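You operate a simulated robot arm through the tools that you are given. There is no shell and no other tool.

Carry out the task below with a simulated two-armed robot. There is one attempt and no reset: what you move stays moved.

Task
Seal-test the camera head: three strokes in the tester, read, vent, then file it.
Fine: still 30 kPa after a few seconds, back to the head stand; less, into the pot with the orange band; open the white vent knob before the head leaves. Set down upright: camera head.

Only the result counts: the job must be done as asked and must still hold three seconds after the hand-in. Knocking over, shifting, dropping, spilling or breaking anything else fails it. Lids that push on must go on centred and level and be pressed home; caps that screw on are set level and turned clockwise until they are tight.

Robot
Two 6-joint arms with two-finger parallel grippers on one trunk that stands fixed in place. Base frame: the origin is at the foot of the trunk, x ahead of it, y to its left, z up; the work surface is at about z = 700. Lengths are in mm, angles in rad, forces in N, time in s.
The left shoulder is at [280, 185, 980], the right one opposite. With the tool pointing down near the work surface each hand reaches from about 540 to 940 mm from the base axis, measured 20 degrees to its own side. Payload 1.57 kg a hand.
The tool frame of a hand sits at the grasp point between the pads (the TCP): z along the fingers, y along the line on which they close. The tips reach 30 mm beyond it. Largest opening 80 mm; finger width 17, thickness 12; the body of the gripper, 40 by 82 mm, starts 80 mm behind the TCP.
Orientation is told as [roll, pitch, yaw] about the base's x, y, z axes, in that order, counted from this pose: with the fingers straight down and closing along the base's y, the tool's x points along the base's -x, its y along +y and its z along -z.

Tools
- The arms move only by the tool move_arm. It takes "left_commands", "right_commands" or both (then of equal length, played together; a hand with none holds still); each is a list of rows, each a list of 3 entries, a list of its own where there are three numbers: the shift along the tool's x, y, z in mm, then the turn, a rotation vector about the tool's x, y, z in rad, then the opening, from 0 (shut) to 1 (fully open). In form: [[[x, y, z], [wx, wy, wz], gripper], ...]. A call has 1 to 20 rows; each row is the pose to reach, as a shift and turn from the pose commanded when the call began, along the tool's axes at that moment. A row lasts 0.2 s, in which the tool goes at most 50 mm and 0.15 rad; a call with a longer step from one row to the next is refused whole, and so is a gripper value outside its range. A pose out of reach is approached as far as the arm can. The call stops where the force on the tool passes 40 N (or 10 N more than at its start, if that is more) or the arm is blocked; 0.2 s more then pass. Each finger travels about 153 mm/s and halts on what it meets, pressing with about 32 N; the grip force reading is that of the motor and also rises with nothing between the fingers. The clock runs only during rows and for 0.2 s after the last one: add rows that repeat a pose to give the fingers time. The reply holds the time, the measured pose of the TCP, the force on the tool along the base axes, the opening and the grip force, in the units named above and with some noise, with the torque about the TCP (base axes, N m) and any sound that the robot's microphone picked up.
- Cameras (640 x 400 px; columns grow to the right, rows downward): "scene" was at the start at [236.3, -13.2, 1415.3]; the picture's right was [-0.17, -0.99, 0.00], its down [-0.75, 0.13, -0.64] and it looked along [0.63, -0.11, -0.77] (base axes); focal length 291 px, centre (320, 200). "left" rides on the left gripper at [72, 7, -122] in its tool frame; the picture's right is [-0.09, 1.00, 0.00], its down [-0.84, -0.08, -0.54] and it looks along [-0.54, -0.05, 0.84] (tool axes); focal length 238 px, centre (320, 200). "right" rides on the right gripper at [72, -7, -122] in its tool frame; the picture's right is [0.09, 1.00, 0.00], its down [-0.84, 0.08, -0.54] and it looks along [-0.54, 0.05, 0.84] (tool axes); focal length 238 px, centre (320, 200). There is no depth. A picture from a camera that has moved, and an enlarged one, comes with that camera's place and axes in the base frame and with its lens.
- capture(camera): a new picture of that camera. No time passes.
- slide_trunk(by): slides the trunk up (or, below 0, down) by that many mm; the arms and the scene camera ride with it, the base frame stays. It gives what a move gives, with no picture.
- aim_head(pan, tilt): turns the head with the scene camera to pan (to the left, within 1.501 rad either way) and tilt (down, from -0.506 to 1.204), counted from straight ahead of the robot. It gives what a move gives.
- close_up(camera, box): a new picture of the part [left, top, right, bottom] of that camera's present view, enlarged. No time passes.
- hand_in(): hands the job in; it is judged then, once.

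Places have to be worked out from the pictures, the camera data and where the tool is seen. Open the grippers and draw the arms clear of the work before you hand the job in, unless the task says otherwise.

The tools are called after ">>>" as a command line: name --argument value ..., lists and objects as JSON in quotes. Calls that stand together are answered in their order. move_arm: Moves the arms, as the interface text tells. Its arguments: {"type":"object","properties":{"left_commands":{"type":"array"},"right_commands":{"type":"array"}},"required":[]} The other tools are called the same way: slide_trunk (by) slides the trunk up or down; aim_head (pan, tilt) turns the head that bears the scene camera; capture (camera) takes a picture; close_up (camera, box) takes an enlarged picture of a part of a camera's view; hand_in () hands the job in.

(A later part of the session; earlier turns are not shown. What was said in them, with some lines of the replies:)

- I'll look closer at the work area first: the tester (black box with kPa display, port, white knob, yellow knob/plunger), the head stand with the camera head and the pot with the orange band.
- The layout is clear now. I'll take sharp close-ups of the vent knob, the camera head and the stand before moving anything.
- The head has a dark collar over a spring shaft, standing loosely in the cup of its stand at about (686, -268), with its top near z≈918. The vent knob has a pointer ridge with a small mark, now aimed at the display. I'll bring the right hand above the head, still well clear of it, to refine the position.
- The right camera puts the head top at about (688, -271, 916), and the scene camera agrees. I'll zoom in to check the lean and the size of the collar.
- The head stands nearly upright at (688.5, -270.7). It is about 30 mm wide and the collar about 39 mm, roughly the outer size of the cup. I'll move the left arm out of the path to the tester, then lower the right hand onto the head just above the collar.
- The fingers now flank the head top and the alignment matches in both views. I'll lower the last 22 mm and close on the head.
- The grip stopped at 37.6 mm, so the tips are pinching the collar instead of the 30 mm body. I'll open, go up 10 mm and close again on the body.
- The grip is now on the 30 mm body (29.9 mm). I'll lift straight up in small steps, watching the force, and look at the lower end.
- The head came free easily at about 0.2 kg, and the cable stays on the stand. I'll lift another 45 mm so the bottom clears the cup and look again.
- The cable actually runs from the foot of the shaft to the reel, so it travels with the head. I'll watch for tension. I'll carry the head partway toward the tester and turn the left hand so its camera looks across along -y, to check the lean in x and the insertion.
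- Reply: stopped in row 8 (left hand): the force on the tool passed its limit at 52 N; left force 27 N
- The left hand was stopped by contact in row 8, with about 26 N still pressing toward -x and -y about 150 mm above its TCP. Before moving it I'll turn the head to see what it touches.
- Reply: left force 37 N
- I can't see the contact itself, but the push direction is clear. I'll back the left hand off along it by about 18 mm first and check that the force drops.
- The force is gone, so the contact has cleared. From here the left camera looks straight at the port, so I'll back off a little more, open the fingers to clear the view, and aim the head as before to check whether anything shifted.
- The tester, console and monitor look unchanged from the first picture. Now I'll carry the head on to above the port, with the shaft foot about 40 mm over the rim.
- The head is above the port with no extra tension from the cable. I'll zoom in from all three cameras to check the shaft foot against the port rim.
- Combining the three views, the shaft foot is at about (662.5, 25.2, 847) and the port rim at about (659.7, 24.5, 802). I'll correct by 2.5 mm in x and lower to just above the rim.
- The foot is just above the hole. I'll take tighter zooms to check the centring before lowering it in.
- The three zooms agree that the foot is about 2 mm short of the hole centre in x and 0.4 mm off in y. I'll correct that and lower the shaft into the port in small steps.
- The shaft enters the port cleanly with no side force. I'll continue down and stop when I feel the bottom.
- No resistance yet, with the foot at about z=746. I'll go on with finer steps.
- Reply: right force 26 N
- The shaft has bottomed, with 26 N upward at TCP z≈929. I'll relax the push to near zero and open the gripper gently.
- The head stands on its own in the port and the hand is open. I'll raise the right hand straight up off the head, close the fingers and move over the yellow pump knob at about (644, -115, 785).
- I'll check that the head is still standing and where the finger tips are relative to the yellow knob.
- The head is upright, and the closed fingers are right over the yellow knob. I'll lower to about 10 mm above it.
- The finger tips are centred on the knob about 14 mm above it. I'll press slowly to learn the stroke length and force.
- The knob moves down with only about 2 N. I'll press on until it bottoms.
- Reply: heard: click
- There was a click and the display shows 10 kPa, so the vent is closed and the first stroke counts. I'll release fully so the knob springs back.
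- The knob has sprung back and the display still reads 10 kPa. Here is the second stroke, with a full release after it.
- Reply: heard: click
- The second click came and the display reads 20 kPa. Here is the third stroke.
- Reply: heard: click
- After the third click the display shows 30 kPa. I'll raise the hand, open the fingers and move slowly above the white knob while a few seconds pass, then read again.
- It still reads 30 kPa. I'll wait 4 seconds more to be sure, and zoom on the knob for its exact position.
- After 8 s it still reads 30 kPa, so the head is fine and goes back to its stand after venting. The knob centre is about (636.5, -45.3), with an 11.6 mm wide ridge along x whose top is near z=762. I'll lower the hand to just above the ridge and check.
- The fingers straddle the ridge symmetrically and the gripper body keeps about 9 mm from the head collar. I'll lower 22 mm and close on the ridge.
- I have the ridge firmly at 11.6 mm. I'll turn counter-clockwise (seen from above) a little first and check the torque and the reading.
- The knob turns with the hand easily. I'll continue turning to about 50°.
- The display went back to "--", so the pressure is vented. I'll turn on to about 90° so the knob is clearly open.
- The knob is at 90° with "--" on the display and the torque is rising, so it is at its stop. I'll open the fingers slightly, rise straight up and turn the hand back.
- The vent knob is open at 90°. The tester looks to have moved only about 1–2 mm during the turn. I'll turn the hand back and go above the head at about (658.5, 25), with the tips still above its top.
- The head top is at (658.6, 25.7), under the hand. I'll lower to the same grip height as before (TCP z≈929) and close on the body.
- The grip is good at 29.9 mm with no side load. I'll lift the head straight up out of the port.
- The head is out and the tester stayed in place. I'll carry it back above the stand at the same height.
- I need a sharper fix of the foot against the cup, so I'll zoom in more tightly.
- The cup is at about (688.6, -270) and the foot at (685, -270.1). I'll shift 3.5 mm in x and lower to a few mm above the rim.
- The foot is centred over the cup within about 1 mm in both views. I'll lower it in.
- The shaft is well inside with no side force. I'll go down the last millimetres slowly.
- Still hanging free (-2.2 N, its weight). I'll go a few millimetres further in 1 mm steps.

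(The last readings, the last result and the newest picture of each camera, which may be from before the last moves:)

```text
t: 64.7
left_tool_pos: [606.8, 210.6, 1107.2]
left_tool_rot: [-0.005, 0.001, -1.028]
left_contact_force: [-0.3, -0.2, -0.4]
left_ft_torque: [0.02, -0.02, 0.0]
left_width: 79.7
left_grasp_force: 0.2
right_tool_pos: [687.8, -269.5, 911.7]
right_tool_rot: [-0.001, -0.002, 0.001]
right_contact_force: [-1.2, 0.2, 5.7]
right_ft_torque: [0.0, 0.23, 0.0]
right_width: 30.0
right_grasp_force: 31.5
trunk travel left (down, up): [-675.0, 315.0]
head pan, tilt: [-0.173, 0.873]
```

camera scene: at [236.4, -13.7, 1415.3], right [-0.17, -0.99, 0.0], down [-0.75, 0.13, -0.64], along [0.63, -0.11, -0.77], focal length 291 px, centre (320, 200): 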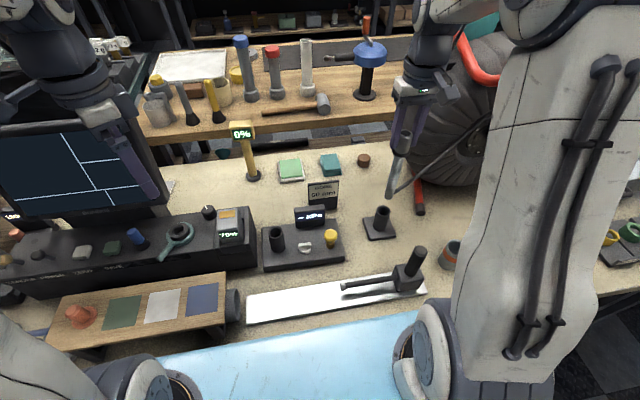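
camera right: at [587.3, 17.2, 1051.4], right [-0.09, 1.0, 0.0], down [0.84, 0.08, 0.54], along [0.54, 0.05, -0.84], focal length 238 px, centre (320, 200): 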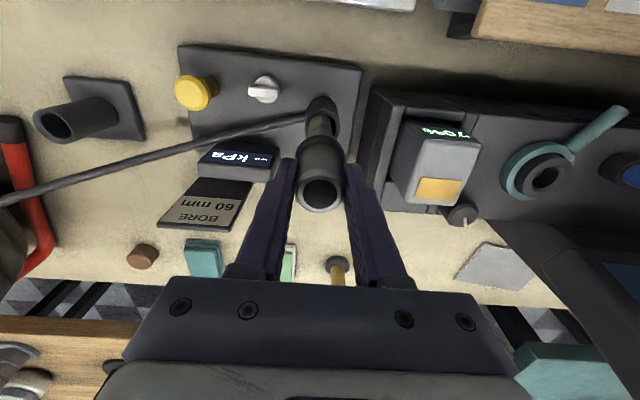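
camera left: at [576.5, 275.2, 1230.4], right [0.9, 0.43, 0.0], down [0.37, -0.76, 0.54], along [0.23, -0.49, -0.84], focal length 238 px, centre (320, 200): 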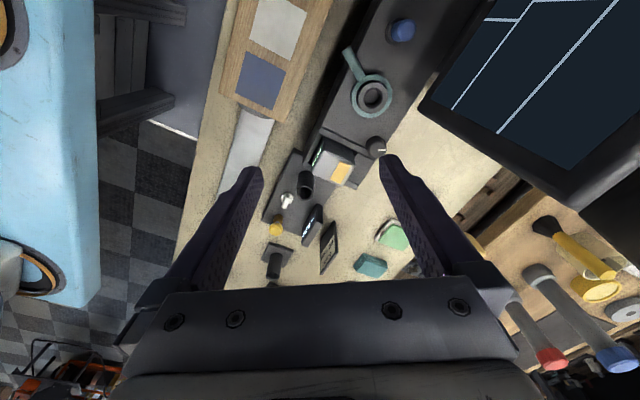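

The foot has touched the floor of the cup (+5.7 N). I'll ease up slightly and open the gripper.

>>> move_arm --right_commands '[[[0, 0, -0.7], [0, 0, 0], 0.2], [[0, 0, -0.7], [0, 0, 0], 0.4], [[0, 0, -0.7], [0, 0, 0], 0.55], [[0, 0, -0.7], [0, 0, 0], 0.75], [[0, 0, -0.7], [0, 0, 0], 0.8]]'

>>> close_up --camera "scene" --box '[355, 150, 425, 245]'

>>> capture --camera "right"

```text
t: 65.9
left_tool_pos: [607.6, 210.4, 1107.2]
left_tool_rot: [-0.004, 0.0, -1.029]
left_contact_force: [-0.7, 0.3, -1.2]
left_ft_torque: [-0.01, 0.02, -0.01]
left_width: 79.9
left_grasp_force: 0.0
right_tool_pos: [688.2, -268.5, 911.8]
right_tool_rot: [0.001, 0.001, 0.002]
right_contact_force: [-0.3, 0.3, -0.4]
right_ft_torque: [0.01, 0.02, 0.0]
right_width: 63.9
right_grasp_force: 0.0
trunk travel left (down, up): [-675.0, 315.0]
head pan, tilt: [-0.173, 0.873]
```

```text
4.21 times, centred on (390, 198) of scene
camera zoom: at [236.3, -13.6, 1415.3], right [-0.17, -0.99, 0.0], down [-0.75, 0.13, -0.64], along [0.63, -0.11, -0.77], focal length 1226 px, centre (25, 210)
```

zoom: 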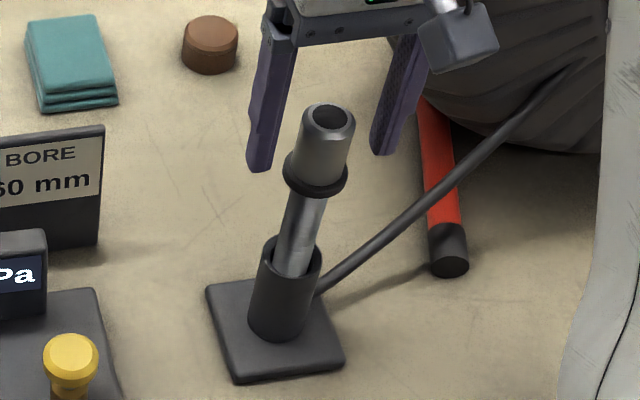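

```text
taken
camera right: at [617.1, -276.0, 1033.8], right [-0.09, 1.0, 0.0], down [0.84, 0.08, 0.54], along [0.54, 0.05, -0.84], focal length 238 px, centre (320, 200)
```

right: 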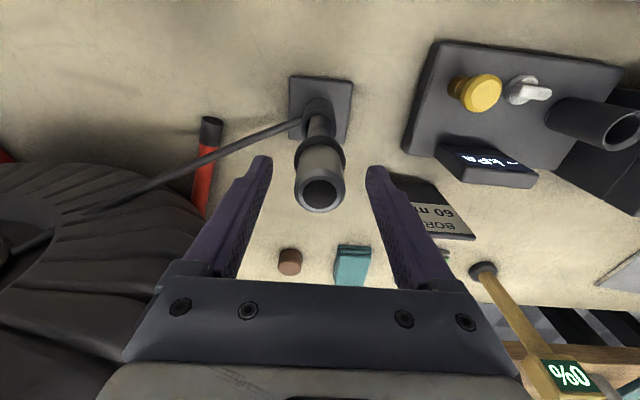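

The head stands upright in its stand, released. I'll raise the right hand straight up off it, then draw it back to its starting place, and bring the left hand back too.

>>> move_arm --right_commands '[[[0, 0, -15], [0, 0, 0], 0.8], [[0, 0, -40], [0, 0, 0], 0.8], [[0, 0, -80], [0, 0, 0], 0.9], [[0, 0, -120], [0, 0, 0], 1], [[0, 0, -150], [0, 0, 0], 1]]'

>>> close_up --camera "scene" --box '[355, 150, 425, 245]'

>>> capture --camera "right"

```text
t: 67.1
left_tool_pos: [607.5, 211.2, 1106.5]
left_tool_rot: [-0.006, 0.001, -1.028]
left_contact_force: [-0.2, 0.2, 1.1]
left_ft_torque: [-0.01, 0.0, 0.01]
left_width: 80.2
left_grasp_force: 0.1
right_tool_pos: [689.3, -268.9, 1061.7]
right_tool_rot: [-0.001, 0.0, 0.002]
right_contact_force: [0.0, 0.2, 0.1]
right_ft_torque: [-0.02, 0.0, 0.01]
right_width: 80.2
right_grasp_force: 0.1
trunk travel left (down, up): [-675.0, 315.0]
head pan, tilt: [-0.173, 0.873]
```

```text
4.21 times, centred on (390, 198) of scene
camera zoom: at [236.3, -13.6, 1415.3], right [-0.17, -0.99, 0.0], down [-0.75, 0.13, -0.64], along [0.63, -0.11, -0.77], focal length 1226 px, centre (25, 210)
```

zoom: 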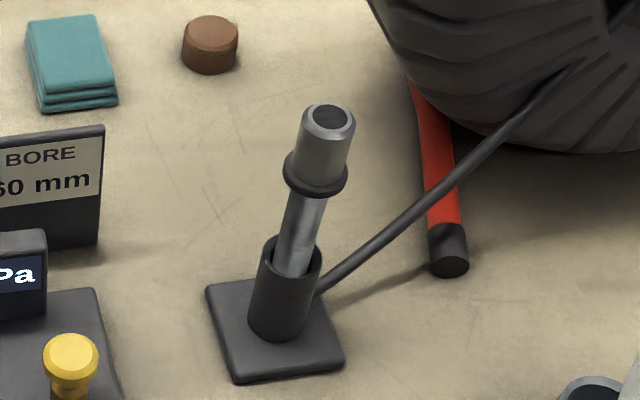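

```text
taken
camera right: at [617.1, -275.1, 1184.0], right [-0.09, 1.0, 0.0], down [0.84, 0.08, 0.54], along [0.54, 0.05, -0.84], focal length 238 px, centre (320, 200)
```

right: 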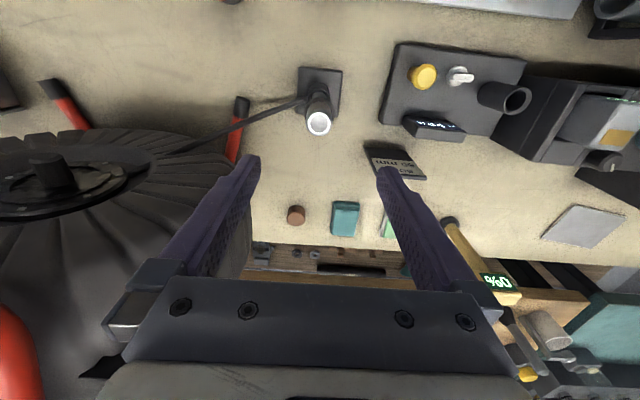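

The head is standing and the hand is clear of it. Now I'll retract both arms to near their starting places.

>>> move_arm --left_commands '[[[-3, -7, 0], [0, 0, -0.12], 1], [[-6, -14, 0], [0, 0, -0.24], 1], [[-9, -21, 0], [0, 0, -0.36], 1], [[-12, -29, 0], [0, 0, -0.48], 1], [[-15, -36, 0], [0, 0, -0.6], 1], [[-18, -43, 0], [0, 0, -0.72], 1], [[-21, -50, 0], [0, 0, -0.85], 1], [[-24, -57, 0], [0, 0, -0.98], 1], [[-24, -57, 0], [0, 0, -1.028], 1]]' --right_commands '[[[20, -10, 0], [0, 0, 0], 1], [[45, -22, 0], [0, 0, 0], 1], [[70, -35, 0], [0, 0, 0], 1], [[95, -47, 0], [0, 0, 0], 1], [[120, -60, 0], [0, 0, 0], 1], [[145, -72, 0], [0, 0, 0], 1], [[170, -85, 0], [0, 0, 0], 1], [[195, -98, 0], [0, 0, 0], 1], [[203, -100, 0], [0, 0, 0], 1]]'

>>> capture --camera "scene"

>>> capture --camera "left"

>>> capture --camera "right"

```text
t: 69.1
left_tool_pos: [570.6, 159.7, 1106.3]
left_tool_rot: [-0.001, 0.002, 0.002]
left_contact_force: [-0.5, 0.2, -0.5]
left_ft_torque: [0.04, 0.02, -0.02]
left_width: 79.9
left_grasp_force: 0.0
right_tool_pos: [485.5, -369.4, 1062.5]
right_tool_rot: [-0.001, 0.0, 0.003]
right_contact_force: [0.7, 0.4, 0.1]
right_ft_torque: [0.01, 0.03, -0.01]
right_width: 80.1
right_grasp_force: 0.1
trunk travel left (down, up): [-675.0, 315.0]
head pan, tilt: [-0.173, 0.873]
```

```text
taken
camera scene: at [236.3, -13.6, 1415.3], right [-0.17, -0.99, 0.0], down [-0.75, 0.13, -0.64], along [0.63, -0.11, -0.77], focal length 291 px, centre (320, 200)
```

scene: 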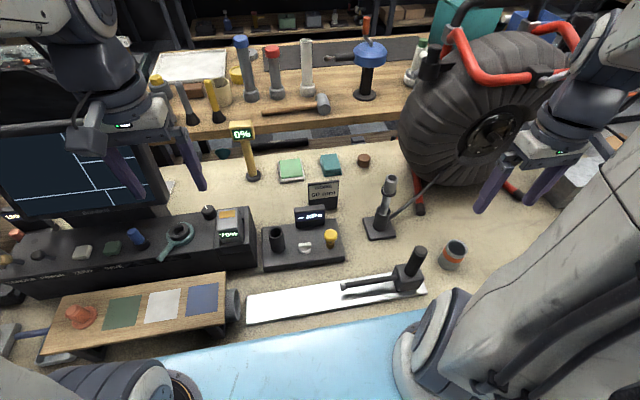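

```text
taken
camera left: at [499.3, 166.2, 1230.4], right [0.09, 1.0, 0.0], down [0.84, -0.08, 0.54], along [0.54, -0.05, -0.84], focal length 238 px, centre (320, 200)
```

left: 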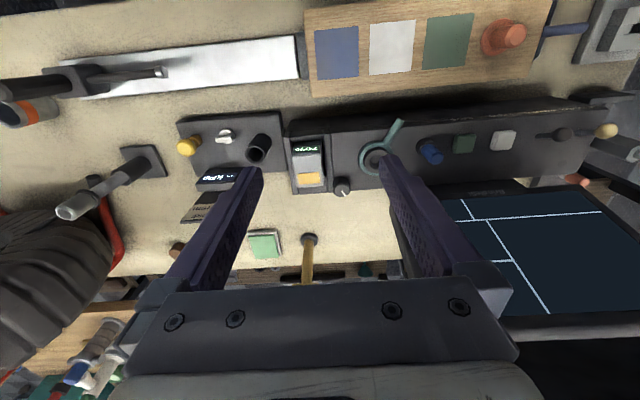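

```text
taken
camera right: at [413.8, -376.2, 1184.2], right [-0.09, 1.0, 0.0], down [0.84, 0.08, 0.54], along [0.54, 0.05, -0.84], focal length 238 px, centre (320, 200)
```

right: 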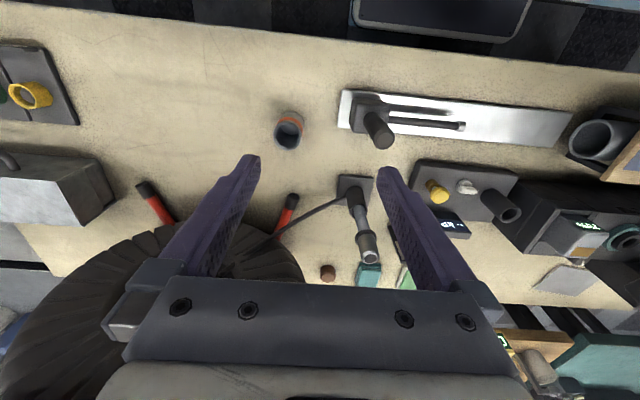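

Everything on the bench looks as at the start, apart from the opened knob. I'll check the area where the left hand had touched something, and take final close-ups.

>>> aim_head --pan 0.6 --tilt 0.5

>>> capture --camera "scene"

>>> close_up --camera "scene" --box '[270, 120, 430, 320]'

```text
t: 70.2
left_tool_pos: [570.8, 159.8, 1105.4]
left_tool_rot: [-0.002, 0.003, -0.001]
left_contact_force: [0.4, -0.6, 0.7]
left_ft_torque: [-0.02, 0.01, -0.01]
left_width: 79.9
left_grasp_force: 0.0
right_tool_pos: [485.7, -369.4, 1061.4]
right_tool_rot: [0.001, 0.0, 0.002]
right_contact_force: [-0.2, -0.2, -0.3]
right_ft_torque: [-0.01, 0.0, 0.0]
right_width: 80.0
right_grasp_force: 0.0
trunk travel left (down, up): [-675.0, 315.0]
head pan, tilt: [0.6, 0.499]
```

```text
taken
camera scene: at [235.5, 51.0, 1447.0], right [0.56, -0.83, 0.0], down [-0.4, -0.27, -0.88], along [0.72, 0.5, -0.48], focal length 291 px, centre (320, 200)
```

scene: 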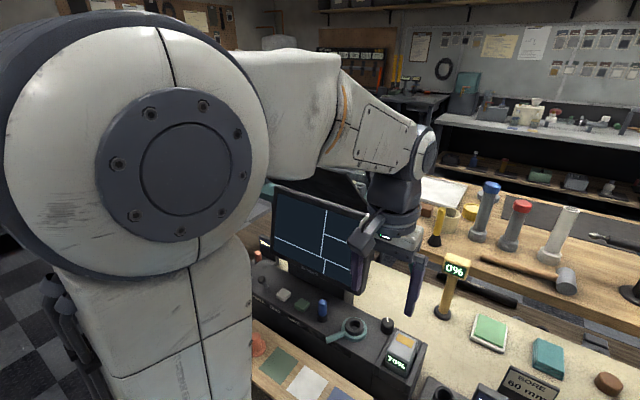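

```text
2.00 times, centred on (350, 220) of scene
camera zoom: at [235.5, 51.0, 1447.0], right [0.56, -0.83, 0.0], down [-0.4, -0.27, -0.88], along [0.72, 0.5, -0.48], focal length 582 px, centre (260, 160)
```

zoom: 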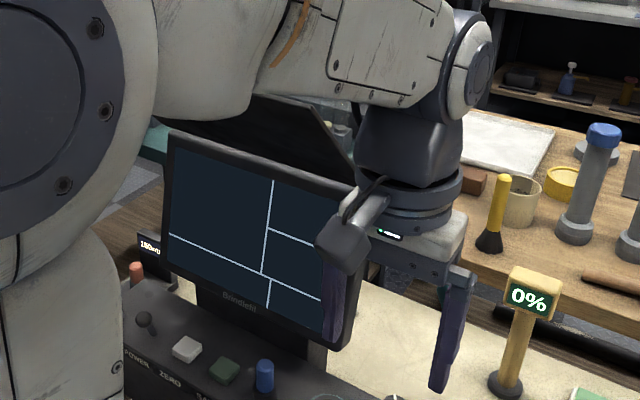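

A black case lid stands above the monitor, and that is what the left hand touched. It and the monitor are standing and look unmoved. I'll aim the head back for a last comparison with the first picture.

>>> aim_head --pan -0.173 --tilt 0.873

>>> close_up --camera "scene" --box '[240, 160, 480, 310]'

>>> capture --camera "scene"

```text
t: 71.4
left_tool_pos: [569.7, 159.8, 1107.2]
left_tool_rot: [-0.002, 0.004, -0.003]
left_contact_force: [-0.2, -0.2, -0.2]
left_ft_torque: [-0.03, 0.01, 0.0]
left_width: 80.1
left_grasp_force: 0.0
right_tool_pos: [485.3, -369.7, 1061.3]
right_tool_rot: [-0.001, 0.0, 0.001]
right_contact_force: [-0.4, 0.0, 0.6]
right_ft_torque: [0.0, 0.02, 0.05]
right_width: 80.1
right_grasp_force: 0.1
trunk travel left (down, up): [-675.0, 315.0]
head pan, tilt: [-0.173, 0.873]
```

```text
2.67 times, centred on (360, 235) of scene
camera zoom: at [236.3, -13.5, 1415.3], right [-0.17, -0.99, 0.0], down [-0.75, 0.13, -0.64], along [0.63, -0.11, -0.77], focal length 776 px, centre (213, 107)
```

zoom: 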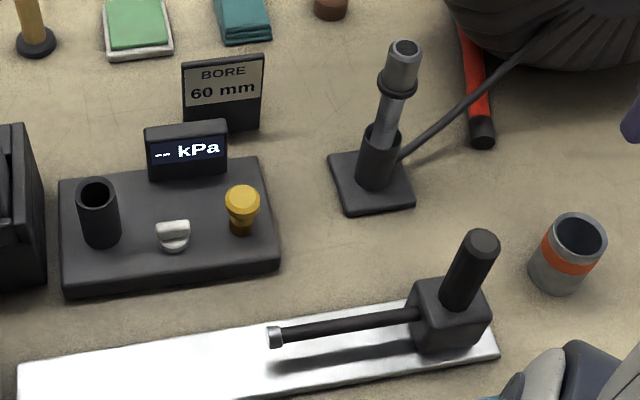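

```text
taken
camera scene: at [236.3, -13.5, 1415.3], right [-0.17, -0.99, 0.0], down [-0.75, 0.13, -0.64], along [0.63, -0.11, -0.77], focal length 291 px, centre (320, 200)
```

scene: 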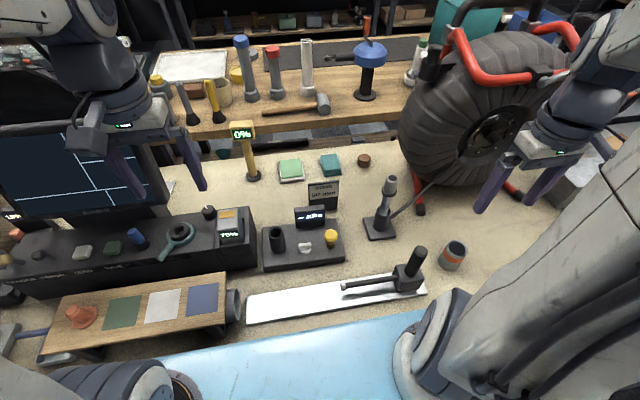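

The head is upright in its stand as at the start, the vent knob is open, the tester reads "--", and both grippers are open and clear. I'm handing the job in.

>>> hand_in

```text
The job is handed in.
```

The camera head passed its seal test and is back upright in the head stand. I handed the job in and have no verdict back yet.

- **Test:** the head was seated in the tester port and pumped three full strokes, each with a click. The display read 10, 20, then 30 kPa.
- **Reading:** it still showed 30 kPa about 8 seconds after the third stroke, so it went back to the stand, not the pot with the orange band.
- **Vent:** I turned the white knob 90° counter-clockwise before lifting the head out. The display dropped to "--", and I left the knob open.

Two things could count against the job:

- **Left hand contact:** early on, the left hand hit the black case lid above the monitor and stopped at 52 N. I backed it off. The lid and monitor are standing and look unmoved in the pictures, though I had no close-up from before to compare.
- **Tester shift:** the tester moved about 2 mm while I turned the knob.

Both grippers were open and the arms drawn back when I handed in.
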